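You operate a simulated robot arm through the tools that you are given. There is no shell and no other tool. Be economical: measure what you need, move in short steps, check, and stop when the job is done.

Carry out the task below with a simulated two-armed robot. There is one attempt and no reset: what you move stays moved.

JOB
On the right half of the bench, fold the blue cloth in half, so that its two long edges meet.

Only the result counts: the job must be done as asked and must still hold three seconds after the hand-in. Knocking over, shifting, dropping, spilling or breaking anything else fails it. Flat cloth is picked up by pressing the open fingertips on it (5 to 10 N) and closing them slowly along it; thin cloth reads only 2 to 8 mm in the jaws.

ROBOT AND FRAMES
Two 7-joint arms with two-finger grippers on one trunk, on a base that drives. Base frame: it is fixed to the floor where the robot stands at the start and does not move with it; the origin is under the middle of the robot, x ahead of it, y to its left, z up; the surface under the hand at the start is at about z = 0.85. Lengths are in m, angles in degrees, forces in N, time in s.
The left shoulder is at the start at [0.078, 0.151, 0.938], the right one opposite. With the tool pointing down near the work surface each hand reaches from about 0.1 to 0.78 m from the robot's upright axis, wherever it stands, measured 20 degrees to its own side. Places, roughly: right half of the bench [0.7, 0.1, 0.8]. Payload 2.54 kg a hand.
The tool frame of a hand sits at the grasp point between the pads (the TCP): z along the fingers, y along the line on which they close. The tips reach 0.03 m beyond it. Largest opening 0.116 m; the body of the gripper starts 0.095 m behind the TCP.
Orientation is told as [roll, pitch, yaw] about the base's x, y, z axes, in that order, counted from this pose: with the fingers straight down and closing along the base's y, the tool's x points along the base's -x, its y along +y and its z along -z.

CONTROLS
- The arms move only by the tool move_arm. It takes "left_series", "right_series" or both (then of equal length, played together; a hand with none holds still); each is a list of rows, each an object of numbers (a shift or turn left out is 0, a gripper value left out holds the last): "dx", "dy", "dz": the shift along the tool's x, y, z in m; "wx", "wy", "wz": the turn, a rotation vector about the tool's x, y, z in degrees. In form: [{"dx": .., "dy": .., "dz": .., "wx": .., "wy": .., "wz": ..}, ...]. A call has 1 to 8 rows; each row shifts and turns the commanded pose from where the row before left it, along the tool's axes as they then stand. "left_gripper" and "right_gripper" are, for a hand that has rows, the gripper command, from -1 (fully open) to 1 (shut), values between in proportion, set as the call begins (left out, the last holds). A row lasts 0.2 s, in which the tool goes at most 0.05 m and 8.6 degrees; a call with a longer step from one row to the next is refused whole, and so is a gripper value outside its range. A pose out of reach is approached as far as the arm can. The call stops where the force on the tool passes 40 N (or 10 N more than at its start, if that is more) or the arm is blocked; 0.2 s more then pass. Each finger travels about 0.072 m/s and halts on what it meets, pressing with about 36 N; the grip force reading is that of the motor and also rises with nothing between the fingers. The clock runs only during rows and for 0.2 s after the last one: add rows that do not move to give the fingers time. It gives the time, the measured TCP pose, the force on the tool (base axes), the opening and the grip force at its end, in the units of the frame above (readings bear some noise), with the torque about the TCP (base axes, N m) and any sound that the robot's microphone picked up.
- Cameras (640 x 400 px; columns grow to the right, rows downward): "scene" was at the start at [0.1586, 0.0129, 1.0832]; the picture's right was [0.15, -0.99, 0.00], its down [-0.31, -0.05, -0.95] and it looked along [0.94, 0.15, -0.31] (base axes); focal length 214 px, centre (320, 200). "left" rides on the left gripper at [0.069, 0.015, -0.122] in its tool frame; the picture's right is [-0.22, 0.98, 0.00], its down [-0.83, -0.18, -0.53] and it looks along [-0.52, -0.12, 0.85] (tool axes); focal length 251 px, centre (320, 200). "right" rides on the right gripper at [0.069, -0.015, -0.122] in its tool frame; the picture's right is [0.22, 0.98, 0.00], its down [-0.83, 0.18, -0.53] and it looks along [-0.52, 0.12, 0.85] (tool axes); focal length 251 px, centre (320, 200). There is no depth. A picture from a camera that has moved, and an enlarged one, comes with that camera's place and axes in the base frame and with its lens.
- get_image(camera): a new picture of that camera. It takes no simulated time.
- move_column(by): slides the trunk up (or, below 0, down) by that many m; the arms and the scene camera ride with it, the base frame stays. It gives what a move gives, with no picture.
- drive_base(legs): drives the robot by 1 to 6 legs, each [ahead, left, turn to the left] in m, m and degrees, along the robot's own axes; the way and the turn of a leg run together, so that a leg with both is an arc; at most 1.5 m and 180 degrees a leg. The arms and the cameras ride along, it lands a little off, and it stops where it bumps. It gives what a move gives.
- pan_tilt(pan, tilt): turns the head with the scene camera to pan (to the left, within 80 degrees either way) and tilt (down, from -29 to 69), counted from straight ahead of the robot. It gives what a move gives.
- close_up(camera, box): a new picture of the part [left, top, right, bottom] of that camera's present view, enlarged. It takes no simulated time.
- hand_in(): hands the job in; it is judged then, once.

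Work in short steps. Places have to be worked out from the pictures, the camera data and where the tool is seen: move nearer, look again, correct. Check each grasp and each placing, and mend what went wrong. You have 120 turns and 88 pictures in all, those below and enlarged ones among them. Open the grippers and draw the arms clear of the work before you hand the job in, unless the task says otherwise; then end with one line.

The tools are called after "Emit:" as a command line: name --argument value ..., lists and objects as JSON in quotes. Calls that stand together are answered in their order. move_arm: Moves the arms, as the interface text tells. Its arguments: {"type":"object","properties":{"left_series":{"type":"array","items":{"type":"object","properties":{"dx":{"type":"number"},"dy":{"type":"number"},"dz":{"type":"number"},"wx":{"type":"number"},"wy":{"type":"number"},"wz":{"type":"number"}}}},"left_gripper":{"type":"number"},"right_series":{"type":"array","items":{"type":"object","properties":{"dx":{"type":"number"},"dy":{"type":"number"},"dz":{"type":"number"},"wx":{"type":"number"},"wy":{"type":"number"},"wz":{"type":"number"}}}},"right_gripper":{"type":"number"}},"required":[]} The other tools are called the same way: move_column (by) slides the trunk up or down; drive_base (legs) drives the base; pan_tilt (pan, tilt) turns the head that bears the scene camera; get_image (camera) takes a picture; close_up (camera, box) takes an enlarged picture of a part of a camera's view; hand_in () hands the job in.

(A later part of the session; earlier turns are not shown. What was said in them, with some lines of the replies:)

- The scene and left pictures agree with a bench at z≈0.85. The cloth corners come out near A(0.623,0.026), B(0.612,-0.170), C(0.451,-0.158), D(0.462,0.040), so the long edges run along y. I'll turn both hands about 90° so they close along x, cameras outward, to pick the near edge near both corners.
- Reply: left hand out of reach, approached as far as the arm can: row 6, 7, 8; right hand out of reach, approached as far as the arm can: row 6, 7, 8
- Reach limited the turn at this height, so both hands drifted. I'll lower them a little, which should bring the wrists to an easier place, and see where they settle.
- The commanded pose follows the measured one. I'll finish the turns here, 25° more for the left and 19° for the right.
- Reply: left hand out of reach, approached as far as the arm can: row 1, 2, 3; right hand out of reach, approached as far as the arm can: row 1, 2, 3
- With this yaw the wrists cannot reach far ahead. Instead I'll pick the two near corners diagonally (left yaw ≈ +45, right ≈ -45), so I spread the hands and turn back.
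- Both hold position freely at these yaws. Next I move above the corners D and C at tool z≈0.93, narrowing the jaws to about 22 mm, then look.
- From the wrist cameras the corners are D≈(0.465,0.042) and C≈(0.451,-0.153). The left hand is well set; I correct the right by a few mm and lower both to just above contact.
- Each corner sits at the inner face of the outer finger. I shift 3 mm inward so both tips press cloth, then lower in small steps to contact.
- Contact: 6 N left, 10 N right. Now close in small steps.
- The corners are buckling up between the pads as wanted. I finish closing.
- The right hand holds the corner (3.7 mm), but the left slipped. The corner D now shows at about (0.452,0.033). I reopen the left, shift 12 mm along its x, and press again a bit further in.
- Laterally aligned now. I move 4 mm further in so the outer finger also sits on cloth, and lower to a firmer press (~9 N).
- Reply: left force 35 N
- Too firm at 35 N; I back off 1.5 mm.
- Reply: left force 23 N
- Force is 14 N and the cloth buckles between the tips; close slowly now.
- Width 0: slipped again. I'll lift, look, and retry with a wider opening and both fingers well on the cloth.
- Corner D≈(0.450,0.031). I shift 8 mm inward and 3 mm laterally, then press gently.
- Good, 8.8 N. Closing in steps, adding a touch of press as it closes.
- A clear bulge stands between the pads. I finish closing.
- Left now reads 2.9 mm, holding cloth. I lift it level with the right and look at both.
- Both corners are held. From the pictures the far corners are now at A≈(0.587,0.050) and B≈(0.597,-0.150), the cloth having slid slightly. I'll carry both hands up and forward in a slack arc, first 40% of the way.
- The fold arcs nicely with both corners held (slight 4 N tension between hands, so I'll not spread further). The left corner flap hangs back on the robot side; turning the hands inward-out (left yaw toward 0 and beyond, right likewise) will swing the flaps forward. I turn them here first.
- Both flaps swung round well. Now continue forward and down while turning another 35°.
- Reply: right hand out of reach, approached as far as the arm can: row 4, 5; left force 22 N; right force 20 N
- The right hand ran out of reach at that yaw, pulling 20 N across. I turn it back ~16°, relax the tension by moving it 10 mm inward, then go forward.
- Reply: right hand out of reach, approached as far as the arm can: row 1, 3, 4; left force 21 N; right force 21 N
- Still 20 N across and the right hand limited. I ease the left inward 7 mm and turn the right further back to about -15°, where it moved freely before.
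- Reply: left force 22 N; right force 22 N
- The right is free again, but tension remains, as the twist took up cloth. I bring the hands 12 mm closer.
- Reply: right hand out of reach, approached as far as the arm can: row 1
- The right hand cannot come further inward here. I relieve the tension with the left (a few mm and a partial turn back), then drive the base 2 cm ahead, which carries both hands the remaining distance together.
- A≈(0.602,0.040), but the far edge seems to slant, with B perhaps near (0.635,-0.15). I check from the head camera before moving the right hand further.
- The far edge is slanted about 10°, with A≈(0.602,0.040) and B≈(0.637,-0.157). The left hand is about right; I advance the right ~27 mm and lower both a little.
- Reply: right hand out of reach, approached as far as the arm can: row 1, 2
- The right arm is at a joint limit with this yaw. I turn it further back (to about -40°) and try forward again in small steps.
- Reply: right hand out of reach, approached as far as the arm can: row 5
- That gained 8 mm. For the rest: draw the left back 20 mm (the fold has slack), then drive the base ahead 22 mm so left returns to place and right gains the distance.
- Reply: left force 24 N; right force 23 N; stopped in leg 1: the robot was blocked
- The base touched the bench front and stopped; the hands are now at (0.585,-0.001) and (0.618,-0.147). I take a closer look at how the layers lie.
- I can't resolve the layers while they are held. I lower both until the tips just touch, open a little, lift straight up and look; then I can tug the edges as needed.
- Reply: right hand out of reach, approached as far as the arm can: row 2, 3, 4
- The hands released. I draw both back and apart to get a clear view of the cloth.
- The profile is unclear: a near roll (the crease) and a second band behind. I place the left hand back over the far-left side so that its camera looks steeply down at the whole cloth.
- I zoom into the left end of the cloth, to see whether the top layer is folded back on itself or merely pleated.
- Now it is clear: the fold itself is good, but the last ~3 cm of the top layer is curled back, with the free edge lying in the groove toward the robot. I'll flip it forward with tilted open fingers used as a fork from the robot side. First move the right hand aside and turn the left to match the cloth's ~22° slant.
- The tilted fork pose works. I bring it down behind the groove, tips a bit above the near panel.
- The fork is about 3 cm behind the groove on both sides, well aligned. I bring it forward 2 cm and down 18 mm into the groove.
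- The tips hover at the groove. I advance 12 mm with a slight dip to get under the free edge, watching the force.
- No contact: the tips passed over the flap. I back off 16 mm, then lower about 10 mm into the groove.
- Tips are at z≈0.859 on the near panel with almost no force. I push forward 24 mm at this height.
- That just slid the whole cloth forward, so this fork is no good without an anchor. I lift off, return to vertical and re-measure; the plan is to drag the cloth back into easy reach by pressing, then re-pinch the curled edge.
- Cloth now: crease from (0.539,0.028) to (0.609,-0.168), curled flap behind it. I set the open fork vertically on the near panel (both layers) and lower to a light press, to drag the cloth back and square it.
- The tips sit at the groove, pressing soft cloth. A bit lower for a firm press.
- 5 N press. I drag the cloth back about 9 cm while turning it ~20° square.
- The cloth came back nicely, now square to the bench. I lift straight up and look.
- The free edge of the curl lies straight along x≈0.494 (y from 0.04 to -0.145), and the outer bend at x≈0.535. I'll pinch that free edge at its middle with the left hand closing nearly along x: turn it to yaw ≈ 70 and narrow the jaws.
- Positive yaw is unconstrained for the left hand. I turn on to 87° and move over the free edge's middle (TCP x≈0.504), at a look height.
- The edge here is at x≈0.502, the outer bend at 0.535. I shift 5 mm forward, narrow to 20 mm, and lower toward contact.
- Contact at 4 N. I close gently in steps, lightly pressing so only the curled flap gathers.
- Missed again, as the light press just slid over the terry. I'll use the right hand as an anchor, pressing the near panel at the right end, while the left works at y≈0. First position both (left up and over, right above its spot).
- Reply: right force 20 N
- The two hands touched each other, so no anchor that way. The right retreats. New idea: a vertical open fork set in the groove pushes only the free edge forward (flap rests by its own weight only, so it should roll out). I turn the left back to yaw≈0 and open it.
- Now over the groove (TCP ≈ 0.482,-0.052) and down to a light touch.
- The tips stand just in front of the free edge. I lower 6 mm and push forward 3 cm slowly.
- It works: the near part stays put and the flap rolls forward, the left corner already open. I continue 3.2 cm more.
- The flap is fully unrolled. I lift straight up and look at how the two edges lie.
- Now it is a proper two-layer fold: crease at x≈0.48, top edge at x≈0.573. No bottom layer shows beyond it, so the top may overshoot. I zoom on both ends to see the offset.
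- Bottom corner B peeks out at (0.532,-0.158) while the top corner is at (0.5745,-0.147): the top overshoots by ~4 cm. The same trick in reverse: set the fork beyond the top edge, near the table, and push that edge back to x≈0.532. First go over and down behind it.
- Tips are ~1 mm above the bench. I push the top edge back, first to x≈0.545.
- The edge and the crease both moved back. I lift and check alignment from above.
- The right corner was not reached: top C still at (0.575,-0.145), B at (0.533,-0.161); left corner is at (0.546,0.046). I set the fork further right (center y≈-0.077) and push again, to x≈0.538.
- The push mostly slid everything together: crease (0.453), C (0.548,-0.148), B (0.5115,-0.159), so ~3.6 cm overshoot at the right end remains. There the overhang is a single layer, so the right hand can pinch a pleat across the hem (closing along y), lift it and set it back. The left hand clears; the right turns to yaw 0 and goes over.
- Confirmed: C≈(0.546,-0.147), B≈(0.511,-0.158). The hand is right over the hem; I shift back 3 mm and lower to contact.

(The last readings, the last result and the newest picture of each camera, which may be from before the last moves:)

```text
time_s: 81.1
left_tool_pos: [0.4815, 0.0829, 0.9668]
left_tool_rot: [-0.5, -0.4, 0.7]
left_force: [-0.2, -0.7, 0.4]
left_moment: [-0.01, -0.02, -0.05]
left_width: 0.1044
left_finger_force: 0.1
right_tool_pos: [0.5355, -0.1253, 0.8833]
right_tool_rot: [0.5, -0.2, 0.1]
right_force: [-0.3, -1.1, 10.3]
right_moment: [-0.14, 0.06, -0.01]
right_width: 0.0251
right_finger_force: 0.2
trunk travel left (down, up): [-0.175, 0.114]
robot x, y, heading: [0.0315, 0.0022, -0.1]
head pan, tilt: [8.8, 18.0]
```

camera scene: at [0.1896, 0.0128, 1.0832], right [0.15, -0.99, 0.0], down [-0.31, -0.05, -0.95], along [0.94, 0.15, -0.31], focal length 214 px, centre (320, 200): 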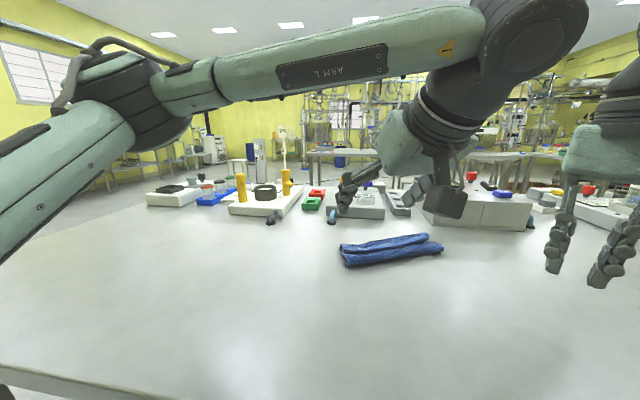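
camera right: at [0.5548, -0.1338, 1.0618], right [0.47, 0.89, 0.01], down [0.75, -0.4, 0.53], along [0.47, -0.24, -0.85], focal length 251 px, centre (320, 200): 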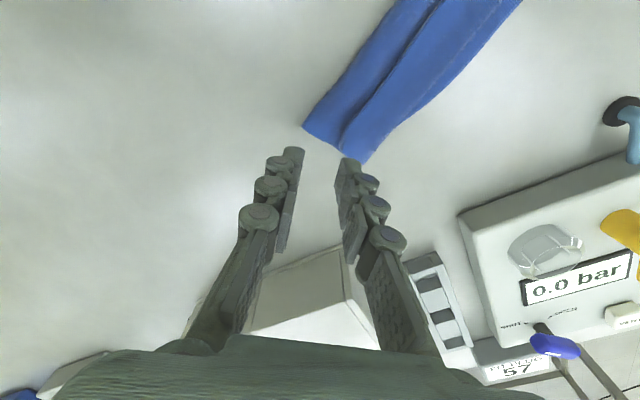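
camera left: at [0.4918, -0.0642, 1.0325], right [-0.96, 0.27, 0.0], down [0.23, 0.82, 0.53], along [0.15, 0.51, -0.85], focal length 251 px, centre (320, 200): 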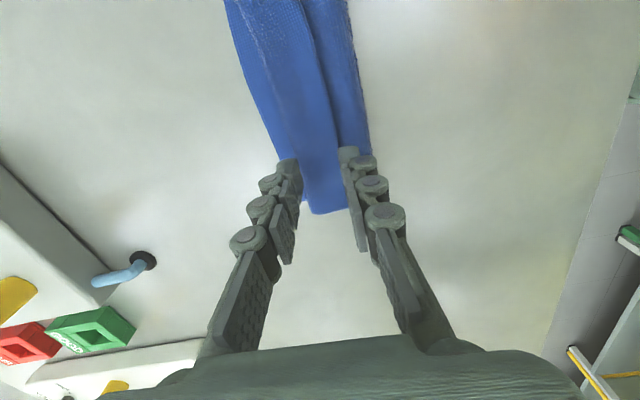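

10 N, right at the useful press. Close in steps.

Emit:
move_arm --right_series '[{}]' --right_gripper 0.68

Emit:
move_arm --right_series '[{}]' --right_gripper 0.79

Emit:
move_arm --right_series '[{}]' --right_gripper 0.9

Emit:
move_arm --right_series '[{}, {}]' --right_gripper 1

```text
time_s: 81.5
left_tool_pos: [0.4799, 0.0843, 0.9669]
left_tool_rot: [-0.5, -0.3, 0.6]
left_force: [1.0, 0.8, -0.2]
left_moment: [-0.02, -0.03, 0.0]
left_width: 0.1043
left_finger_force: 0.0
right_tool_pos: [0.5357, -0.1256, 0.8822]
right_tool_rot: [0.6, 0.1, 0.1]
right_force: [0.4, -0.9, 11.4]
right_moment: [-0.07, 0.02, 0.0]
right_width: 0.0182
right_finger_force: 0.0
trunk travel left (down, up): [-0.175, 0.114]
robot x, y, heading: [0.0303, -0.0005, -0.1]
head pan, tilt: [8.8, 18.0]
```

```text
time_s: 81.9
left_tool_pos: [0.481, 0.0837, 0.9666]
left_tool_rot: [-0.5, -0.3, 0.6]
left_force: [0.2, -0.3, 0.5]
left_moment: [0.02, 0.0, 0.01]
left_width: 0.1044
left_finger_force: 0.0
right_tool_pos: [0.5354, -0.1256, 0.8813]
right_tool_rot: [0.7, 0.1, 0.0]
right_force: [-0.8, 0.5, 9.9]
right_moment: [0.03, 0.08, 0.0]
right_width: 0.0115
right_finger_force: 0.1
trunk travel left (down, up): [-0.175, 0.114]
robot x, y, heading: [0.0289, 0.0005, 0.0]
head pan, tilt: [8.8, 18.0]
```

```text
time_s: 82.3
left_tool_pos: [0.4801, 0.0843, 0.9663]
left_tool_rot: [-0.5, -0.3, 0.7]
left_force: [0.5, 0.5, -0.4]
left_moment: [0.01, -0.02, -0.05]
left_width: 0.1044
left_finger_force: 0.0
right_tool_pos: [0.535, -0.1258, 0.8819]
right_tool_rot: [0.6, 0.1, 0.1]
right_force: [0.4, 0.4, 9.2]
right_moment: [0.0, 0.05, 0.03]
right_width: 0.0069
right_finger_force: 0.5
trunk travel left (down, up): [-0.175, 0.114]
robot x, y, heading: [0.0287, -0.0027, -0.1]
head pan, tilt: [8.8, 18.0]
```

```text
time_s: 82.9
left_tool_pos: [0.4791, 0.0843, 0.967]
left_tool_rot: [-0.5, -0.2, 0.7]
left_force: [-0.6, -0.1, 0.4]
left_moment: [0.0, -0.02, -0.02]
left_width: 0.1044
left_finger_force: 0.1
right_tool_pos: [0.5334, -0.1261, 0.8832]
right_tool_rot: [0.6, 0.0, 0.0]
right_force: [-0.3, -3.6, 11.7]
right_moment: [-0.11, 0.08, 0.01]
right_width: 0.0033
right_finger_force: 32.2
trunk travel left (down, up): [-0.175, 0.114]
robot x, y, heading: [0.0315, 0.0037, -0.2]
head pan, tilt: [8.8, 18.0]
```

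Held (3.3 mm). I lift 3 cm, carry it back 36 mm (and 8 mm right), and lower onto the bottom hem; one look before release.

Emit:
move_arm --right_series '[{"dz": -0.012}, {"dz": -0.012}, {"dz": -0.006, "dx": 0.009, "dy": -0.002}, {"dx": 0.009, "dy": -0.002}, {"dx": 0.009, "dy": -0.002}, {"dx": 0.009, "dy": -0.002}, {"dz": 0.013}, {"dz": 0.013}]'

Emit:
close_up --camera "scene" --box '[310, 220, 470, 320]'

```text
time_s: 84.7
left_tool_pos: [0.481, 0.0839, 0.9677]
left_tool_rot: [-0.5, -0.3, 0.5]
left_force: [-0.4, 0.0, 0.0]
left_moment: [-0.01, -0.04, 0.0]
left_width: 0.1044
left_finger_force: 0.0
right_tool_pos: [0.4988, -0.134, 0.8842]
right_tool_rot: [0.6, -0.1, 0.1]
right_force: [0.3, -0.4, 7.2]
right_moment: [-0.05, -0.03, 0.01]
right_width: 0.0021
right_finger_force: 30.1
trunk travel left (down, up): [-0.175, 0.114]
robot x, y, heading: [0.0303, -0.0027, -0.3]
head pan, tilt: [8.8, 18.0]
```

```text
4.00 times, centred on (390, 270) of scene
camera zoom: at [0.1892, 0.013, 1.0835], right [0.15, -0.99, 0.0], down [-0.3, -0.05, -0.95], along [0.94, 0.15, -0.31], focal length 858 px, centre (40, -80)
```

zoom: 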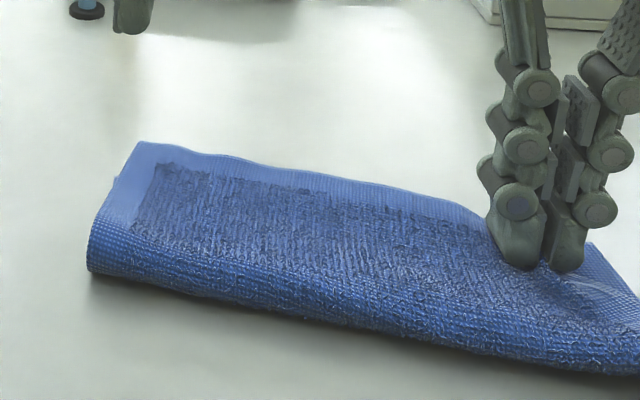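

The right corner is set; the left end shows D≈(0.549,0.023) ahead of A≈(0.522,0.032). With the right still holding as an anchor, I do the same at the left: pinch the hem at (0.537,0.003).

Emit:
move_arm --left_series '[{}, {"dx": -0.0186, "dy": -0.027}, {"dx": -0.0186, "dy": -0.027}, {"dx": -0.0186, "dy": -0.027}, {"dz": 0.04}, {"dz": 0.037}, {"dz": 0.003}]' --left_gripper 0.57

```text
time_s: 86.3
left_tool_pos: [0.5387, 0.0016, 0.8862]
left_tool_rot: [-0.4, -0.2, 0.6]
left_force: [0.3, 0.3, 0.4]
left_moment: [-0.04, 0.01, -0.04]
left_width: 0.025
left_finger_force: 0.0
right_tool_pos: [0.4984, -0.1343, 0.8838]
right_tool_rot: [0.6, 0.2, 0.1]
right_force: [0.0, 0.4, 6.4]
right_moment: [0.05, 0.0, 0.03]
right_width: 0.0033
right_finger_force: 30.8
trunk travel left (down, up): [-0.175, 0.114]
robot x, y, heading: [0.0279, -0.0006, -0.1]
head pan, tilt: [8.8, 18.0]
```

Emit:
move_arm --left_series '[{"dz": 0.003}, {"dz": 0.0015}]'

```text
time_s: 86.9
left_tool_pos: [0.5372, 0.0018, 0.8832]
left_tool_rot: [-0.6, -0.4, 0.6]
left_force: [-0.3, -0.3, 4.9]
left_moment: [0.0, 0.04, 0.05]
left_width: 0.0248
left_finger_force: 0.1
right_tool_pos: [0.4974, -0.1343, 0.8835]
right_tool_rot: [0.6, 0.0, 0.1]
right_force: [0.7, 0.9, 6.4]
right_moment: [0.06, 0.06, 0.01]
right_width: 0.0032
right_finger_force: 31.5
trunk travel left (down, up): [-0.175, 0.114]
robot x, y, heading: [0.0274, -0.0028, 0.2]
head pan, tilt: [8.8, 18.0]
```

Contact at 5 N; a touch more, then close in steps.

Emit:
move_arm --left_series '[{"dz": 0.0007}]' --left_gripper 0.68

Emit:
move_arm --left_series '[{}]' --left_gripper 0.79

Emit:
move_arm --left_series '[{}]' --left_gripper 0.9

Emit:
move_arm --left_series '[{}, {}]' --left_gripper 1

```text
time_s: 87.3
left_tool_pos: [0.5375, 0.0026, 0.8846]
left_tool_rot: [-0.4, -0.3, 0.8]
left_force: [0.4, -0.4, 3.7]
left_moment: [-0.02, 0.04, 0.0]
left_width: 0.0177
left_finger_force: 0.0
right_tool_pos: [0.4972, -0.1338, 0.8838]
right_tool_rot: [0.6, 0.0, 0.1]
right_force: [-0.6, -0.3, 6.4]
right_moment: [0.07, 0.01, 0.01]
right_width: 0.0029
right_finger_force: 31.9
trunk travel left (down, up): [-0.175, 0.114]
robot x, y, heading: [0.0298, 0.0009, -0.1]
head pan, tilt: [8.8, 18.0]
```

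```text
time_s: 87.7
left_tool_pos: [0.5383, 0.0032, 0.8823]
left_tool_rot: [-0.4, -0.3, 0.6]
left_force: [-0.1, -0.1, 4.6]
left_moment: [0.04, 0.07, -0.03]
left_width: 0.0117
left_finger_force: 0.0
right_tool_pos: [0.498, -0.133, 0.8843]
right_tool_rot: [0.5, 0.0, 0.2]
right_force: [-0.4, 0.3, 6.6]
right_moment: [0.08, -0.02, -0.03]
right_width: 0.0029
right_finger_force: 31.7
trunk travel left (down, up): [-0.175, 0.114]
robot x, y, heading: [0.0326, 0.0005, -0.0]
head pan, tilt: [8.8, 18.0]
```

```text
time_s: 88.1
left_tool_pos: [0.5381, 0.0017, 0.8819]
left_tool_rot: [-0.6, -0.3, 0.5]
left_force: [-0.5, -1.5, 1.8]
left_moment: [-0.04, 0.04, 0.03]
left_width: 0.0067
left_finger_force: 0.7
right_tool_pos: [0.4972, -0.1339, 0.8845]
right_tool_rot: [0.6, 0.0, 0.2]
right_force: [0.3, 1.7, 6.5]
right_moment: [0.09, 0.02, 0.04]
right_width: 0.0031
right_finger_force: 31.5
trunk travel left (down, up): [-0.175, 0.114]
robot x, y, heading: [0.0344, -0.0006, 0.1]
head pan, tilt: [8.8, 18.0]
```

```text
time_s: 88.7
left_tool_pos: [0.5396, 0.0021, 0.8823]
left_tool_rot: [-0.5, -0.3, 0.5]
left_force: [0.3, -1.2, 1.8]
left_moment: [-0.06, 0.04, 0.02]
left_width: 0.0027
left_finger_force: 32.2
right_tool_pos: [0.4975, -0.1339, 0.8836]
right_tool_rot: [0.7, 0.0, 0.1]
right_force: [0.4, 0.9, 7.2]
right_moment: [0.08, 0.02, 0.01]
right_width: 0.003
right_finger_force: 32.5
trunk travel left (down, up): [-0.175, 0.114]
robot x, y, heading: [0.029, 0.0021, 0.0]
head pan, tilt: [8.8, 18.0]
```

Held (2.7 mm). I lift it, carry it back 26 mm, lower, then open both hands and rise.

Emit:
move_arm --left_series '[{"dz": -0.012}, {"dz": -0.012}, {"dx": 0.009, "dy": 0.001}, {"dx": 0.009, "dy": 0.001}, {"dx": 0.008, "dy": 0.001}, {"dz": 0.011}, {"dz": 0.011}, {}]'

Emit:
move_arm --left_series '[{}, {}]' --right_series '[{}, {}]' --left_gripper 0.55 --right_gripper 0.55

Emit:
move_arm --left_series '[{"dz": -0.01}, {"dz": -0.03}, {"dz": -0.04}, {"dy": 0.04}, {"dy": 0.04, "dx": 0.02}]' --right_series '[{"dz": -0.01}, {"dz": -0.03}, {"dz": -0.04}, {"dy": -0.04}, {"dy": -0.04, "dx": 0.02}]'

Emit:
close_up --camera "scene" --box '[310, 220, 470, 320]'

```text
time_s: 90.5
left_tool_pos: [0.5104, 0.0053, 0.884]
left_tool_rot: [-0.6, -0.5, 0.7]
left_force: [0.6, -0.5, 8.2]
left_moment: [-0.01, -0.02, -0.02]
left_width: 0.0023
left_finger_force: 29.6
right_tool_pos: [0.498, -0.1342, 0.8833]
right_tool_rot: [0.7, 0.1, 0.1]
right_force: [1.3, 1.8, 5.5]
right_moment: [0.13, 0.02, 0.01]
right_width: 0.0032
right_finger_force: 32.5
trunk travel left (down, up): [-0.175, 0.114]
robot x, y, heading: [0.031, 0.0031, -0.0]
head pan, tilt: [8.8, 18.0]
```

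```text
time_s: 91.1
left_tool_pos: [0.5111, 0.0051, 0.884]
left_tool_rot: [-0.5, -0.4, 0.7]
left_force: [-0.2, 0.4, 8.5]
left_moment: [0.01, -0.03, 0.03]
left_width: 0.0268
left_finger_force: 0.0
right_tool_pos: [0.4973, -0.1338, 0.8847]
right_tool_rot: [0.7, 0.1, 0.1]
right_force: [-0.1, 0.5, 4.5]
right_moment: [-0.03, 0.01, 0.0]
right_width: 0.0268
right_finger_force: 2.2
trunk travel left (down, up): [-0.175, 0.114]
robot x, y, heading: [0.0325, -0.0016, 0.2]
head pan, tilt: [8.8, 18.0]
```

```text
time_s: 92.3
left_tool_pos: [0.4918, 0.086, 0.9618]
left_tool_rot: [-0.6, -0.3, 0.6]
left_force: [0.3, 0.6, -0.1]
left_moment: [-0.04, 0.0, -0.05]
left_width: 0.026
left_finger_force: 0.0
right_tool_pos: [0.4777, -0.2172, 0.962]
right_tool_rot: [0.6, 0.0, 0.2]
right_force: [-0.3, -0.2, 0.0]
right_moment: [0.02, 0.02, -0.01]
right_width: 0.0262
right_finger_force: 0.1
trunk travel left (down, up): [-0.175, 0.114]
robot x, y, heading: [0.0307, 0.0019, 0.3]
head pan, tilt: [8.8, 18.0]
```

```text
4.00 times, centred on (390, 270) of scene
camera zoom: at [0.1893, 0.0129, 1.0833], right [0.15, -0.99, 0.0], down [-0.3, -0.05, -0.95], along [0.94, 0.15, -0.31], focal length 858 px, centre (40, -80)
```

zoom: 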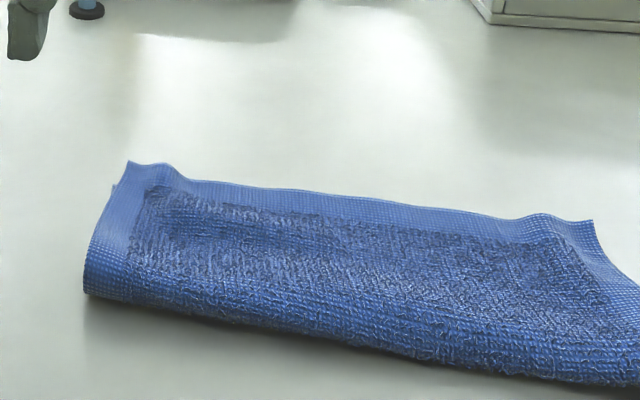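

Both released; the raised little pleats make the corners hard to judge. I flatten with the left fork: press straight down on the hem line, then on the middle.

Emit:
move_arm --left_series '[{"dx": -0.003, "dy": -0.038}, {"dx": -0.003, "dy": -0.038}, {"dx": -0.003, "dy": -0.038}, {"dx": -0.002, "dy": -0.038}, {"dz": 0.04}, {"dz": 0.04}, {"dz": 0.005}, {"dz": 0.003}]' --right_series '[{"dy": -0.03}, {"dy": -0.03}, {}, {}, {}, {}, {}, {}]' --left_gripper -0.8

```text
time_s: 94.1
left_tool_pos: [0.5029, -0.0662, 0.8769]
left_tool_rot: [-0.6, -0.4, 0.7]
left_force: [0.9, -0.1, -0.2]
left_moment: [0.02, 0.02, -0.04]
left_width: 0.1046
left_finger_force: 0.2
right_tool_pos: [0.4789, -0.2764, 0.9589]
right_tool_rot: [0.5, 0.0, 0.1]
right_force: [-0.6, -0.6, 1.3]
right_moment: [0.0, -0.01, 0.0]
right_width: 0.0261
right_finger_force: 0.0
trunk travel left (down, up): [-0.175, 0.114]
robot x, y, heading: [0.0308, -0.0007, -0.2]
head pan, tilt: [8.8, 18.0]
```

Press the hem line to ~5 N, then lift and press nearer the crease.

Emit:
move_arm --left_series '[{"dz": 0.0025}, {}, {"dz": -0.02}, {"dx": 0.03}, {"dz": 0.02}, {}, {"dz": -0.03}]'

Emit:
move_arm --left_series '[{"dx": -0.028, "dy": 0.02}, {"dz": 0.0295}, {}, {"dz": -0.025}, {"dy": -0.045}, {"dz": 0.025}, {}, {"dz": -0.03}]'

Emit:
move_arm --left_series '[{"dz": -0.035}, {"dz": -0.035, "dy": 0.02}, {"dx": 0.03}, {}]'

Emit:
close_up --camera "left" --box '[180, 40, 480, 240]'

```text
time_s: 95.7
left_tool_pos: [0.4709, -0.0651, 0.9032]
left_tool_rot: [-0.5, -0.3, 0.7]
left_force: [-1.1, -0.5, 0.5]
left_moment: [-0.02, -0.01, 0.03]
left_width: 0.1045
left_finger_force: 0.1
right_tool_pos: [0.4786, -0.2757, 0.9594]
right_tool_rot: [0.6, 0.1, 0.0]
right_force: [-0.6, 0.8, -0.9]
right_moment: [0.0, 0.01, -0.01]
right_width: 0.0261
right_finger_force: 0.1
trunk travel left (down, up): [-0.175, 0.114]
robot x, y, heading: [0.028, 0.0004, -0.0]
head pan, tilt: [8.8, 18.0]
```

```text
time_s: 97.5
left_tool_pos: [0.5028, -0.0916, 0.9062]
left_tool_rot: [-0.5, -0.2, 0.7]
left_force: [0.5, 1.0, 0.4]
left_moment: [0.01, 0.01, -0.01]
left_width: 0.1044
left_finger_force: 0.0
right_tool_pos: [0.479, -0.2755, 0.9587]
right_tool_rot: [0.5, 0.2, 0.1]
right_force: [0.6, 0.2, 0.1]
right_moment: [-0.03, -0.01, -0.01]
right_width: 0.0262
right_finger_force: 0.1
trunk travel left (down, up): [-0.175, 0.114]
robot x, y, heading: [0.0317, -0.0014, -0.1]
head pan, tilt: [8.8, 18.0]
```

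```text
time_s: 98.5
left_tool_pos: [0.47, -0.0726, 0.9762]
left_tool_rot: [-0.4, -0.3, 0.7]
left_force: [0.0, -0.3, 0.5]
left_moment: [0.0, 0.01, 0.03]
left_width: 0.1043
left_finger_force: 0.1
right_tool_pos: [0.4788, -0.2762, 0.9603]
right_tool_rot: [0.5, 0.1, 0.1]
right_force: [-0.1, 0.3, -0.2]
right_moment: [0.01, -0.02, 0.0]
right_width: 0.0263
right_finger_force: 0.0
trunk travel left (down, up): [-0.175, 0.114]
robot x, y, heading: [0.0334, 0.005, -0.4]
head pan, tilt: [8.8, 18.0]
```

```text
2.00 times, centred on (330, 140) of left
camera zoom: at [0.4004, -0.0547, 1.0985], right [0.2, 0.98, -0.01], down [0.83, -0.17, 0.54], along [0.53, -0.12, -0.84], focal length 503 px, centre (300, 320)
```

zoom: 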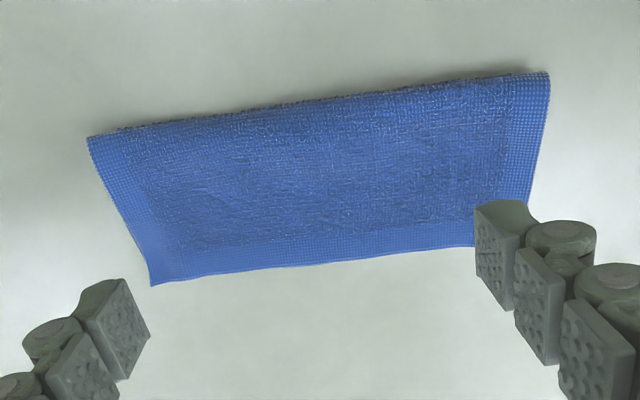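

The fold now looks clean: crease at x≈0.434–0.448, free edge at ≈0.516–0.528, width ≈0.081 m, which is half of the 0.163 m cloth, with no bottom layer showing past. I open the right hand, draw both arms clear, and take a last look.

Emit:
move_arm --left_series '[{"dz": -0.03}, {"dy": 0.045}, {"dy": 0.045}, {"dy": 0.045}, {"dy": 0.045}]' --right_series '[{"dz": -0.02}, {"dy": -0.02}, {}, {}, {}]' --left_gripper -1 --right_gripper -1

Emit:
close_up --camera "scene" --box '[300, 190, 480, 320]'

```text
time_s: 99.7
left_tool_pos: [0.4698, 0.1103, 1.0028]
left_tool_rot: [-0.4, -0.2, 0.6]
left_force: [0.7, 0.1, 0.0]
left_moment: [0.0, -0.02, 0.01]
left_width: 0.1162
left_finger_force: 0.0
right_tool_pos: [0.4804, -0.2951, 0.9807]
right_tool_rot: [0.5, 0.1, 0.0]
right_force: [-0.1, 0.5, 0.3]
right_moment: [-0.03, -0.02, 0.02]
right_width: 0.116
right_finger_force: 0.0
trunk travel left (down, up): [-0.175, 0.114]
robot x, y, heading: [0.0306, 0.003, 0.2]
head pan, tilt: [8.8, 18.0]
```

```text
3.08 times, centred on (390, 255) of scene
camera zoom: at [0.1896, 0.0132, 1.0832], right [0.15, -0.99, 0.0], down [-0.31, -0.05, -0.95], along [0.94, 0.15, -0.31], focal length 660 px, centre (105, 31)
```

zoom: 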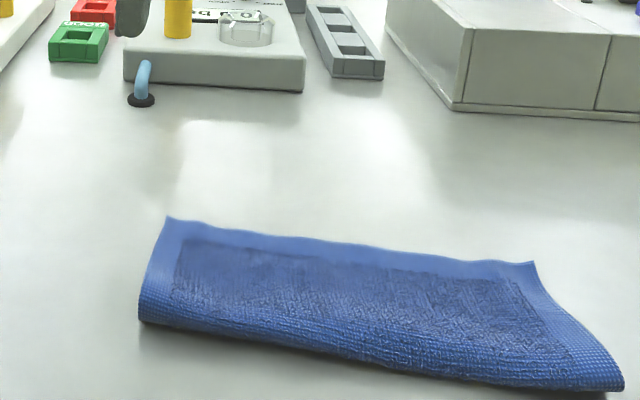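

The cloth lies folded in two with its long edges together, the arms are clear, the grippers are open, and nothing else in view has moved. I hand in.

Emit:
hand_in

```text
The job is handed in.
```

The blue cloth is folded in half on the right half of the bench. In the last pictures its two long edges lie together, though I could not see the bottom edge directly, so the match may be up to about 1 cm off. The robot's base touched the front of the bench once and stopped; nothing else in view had moved.
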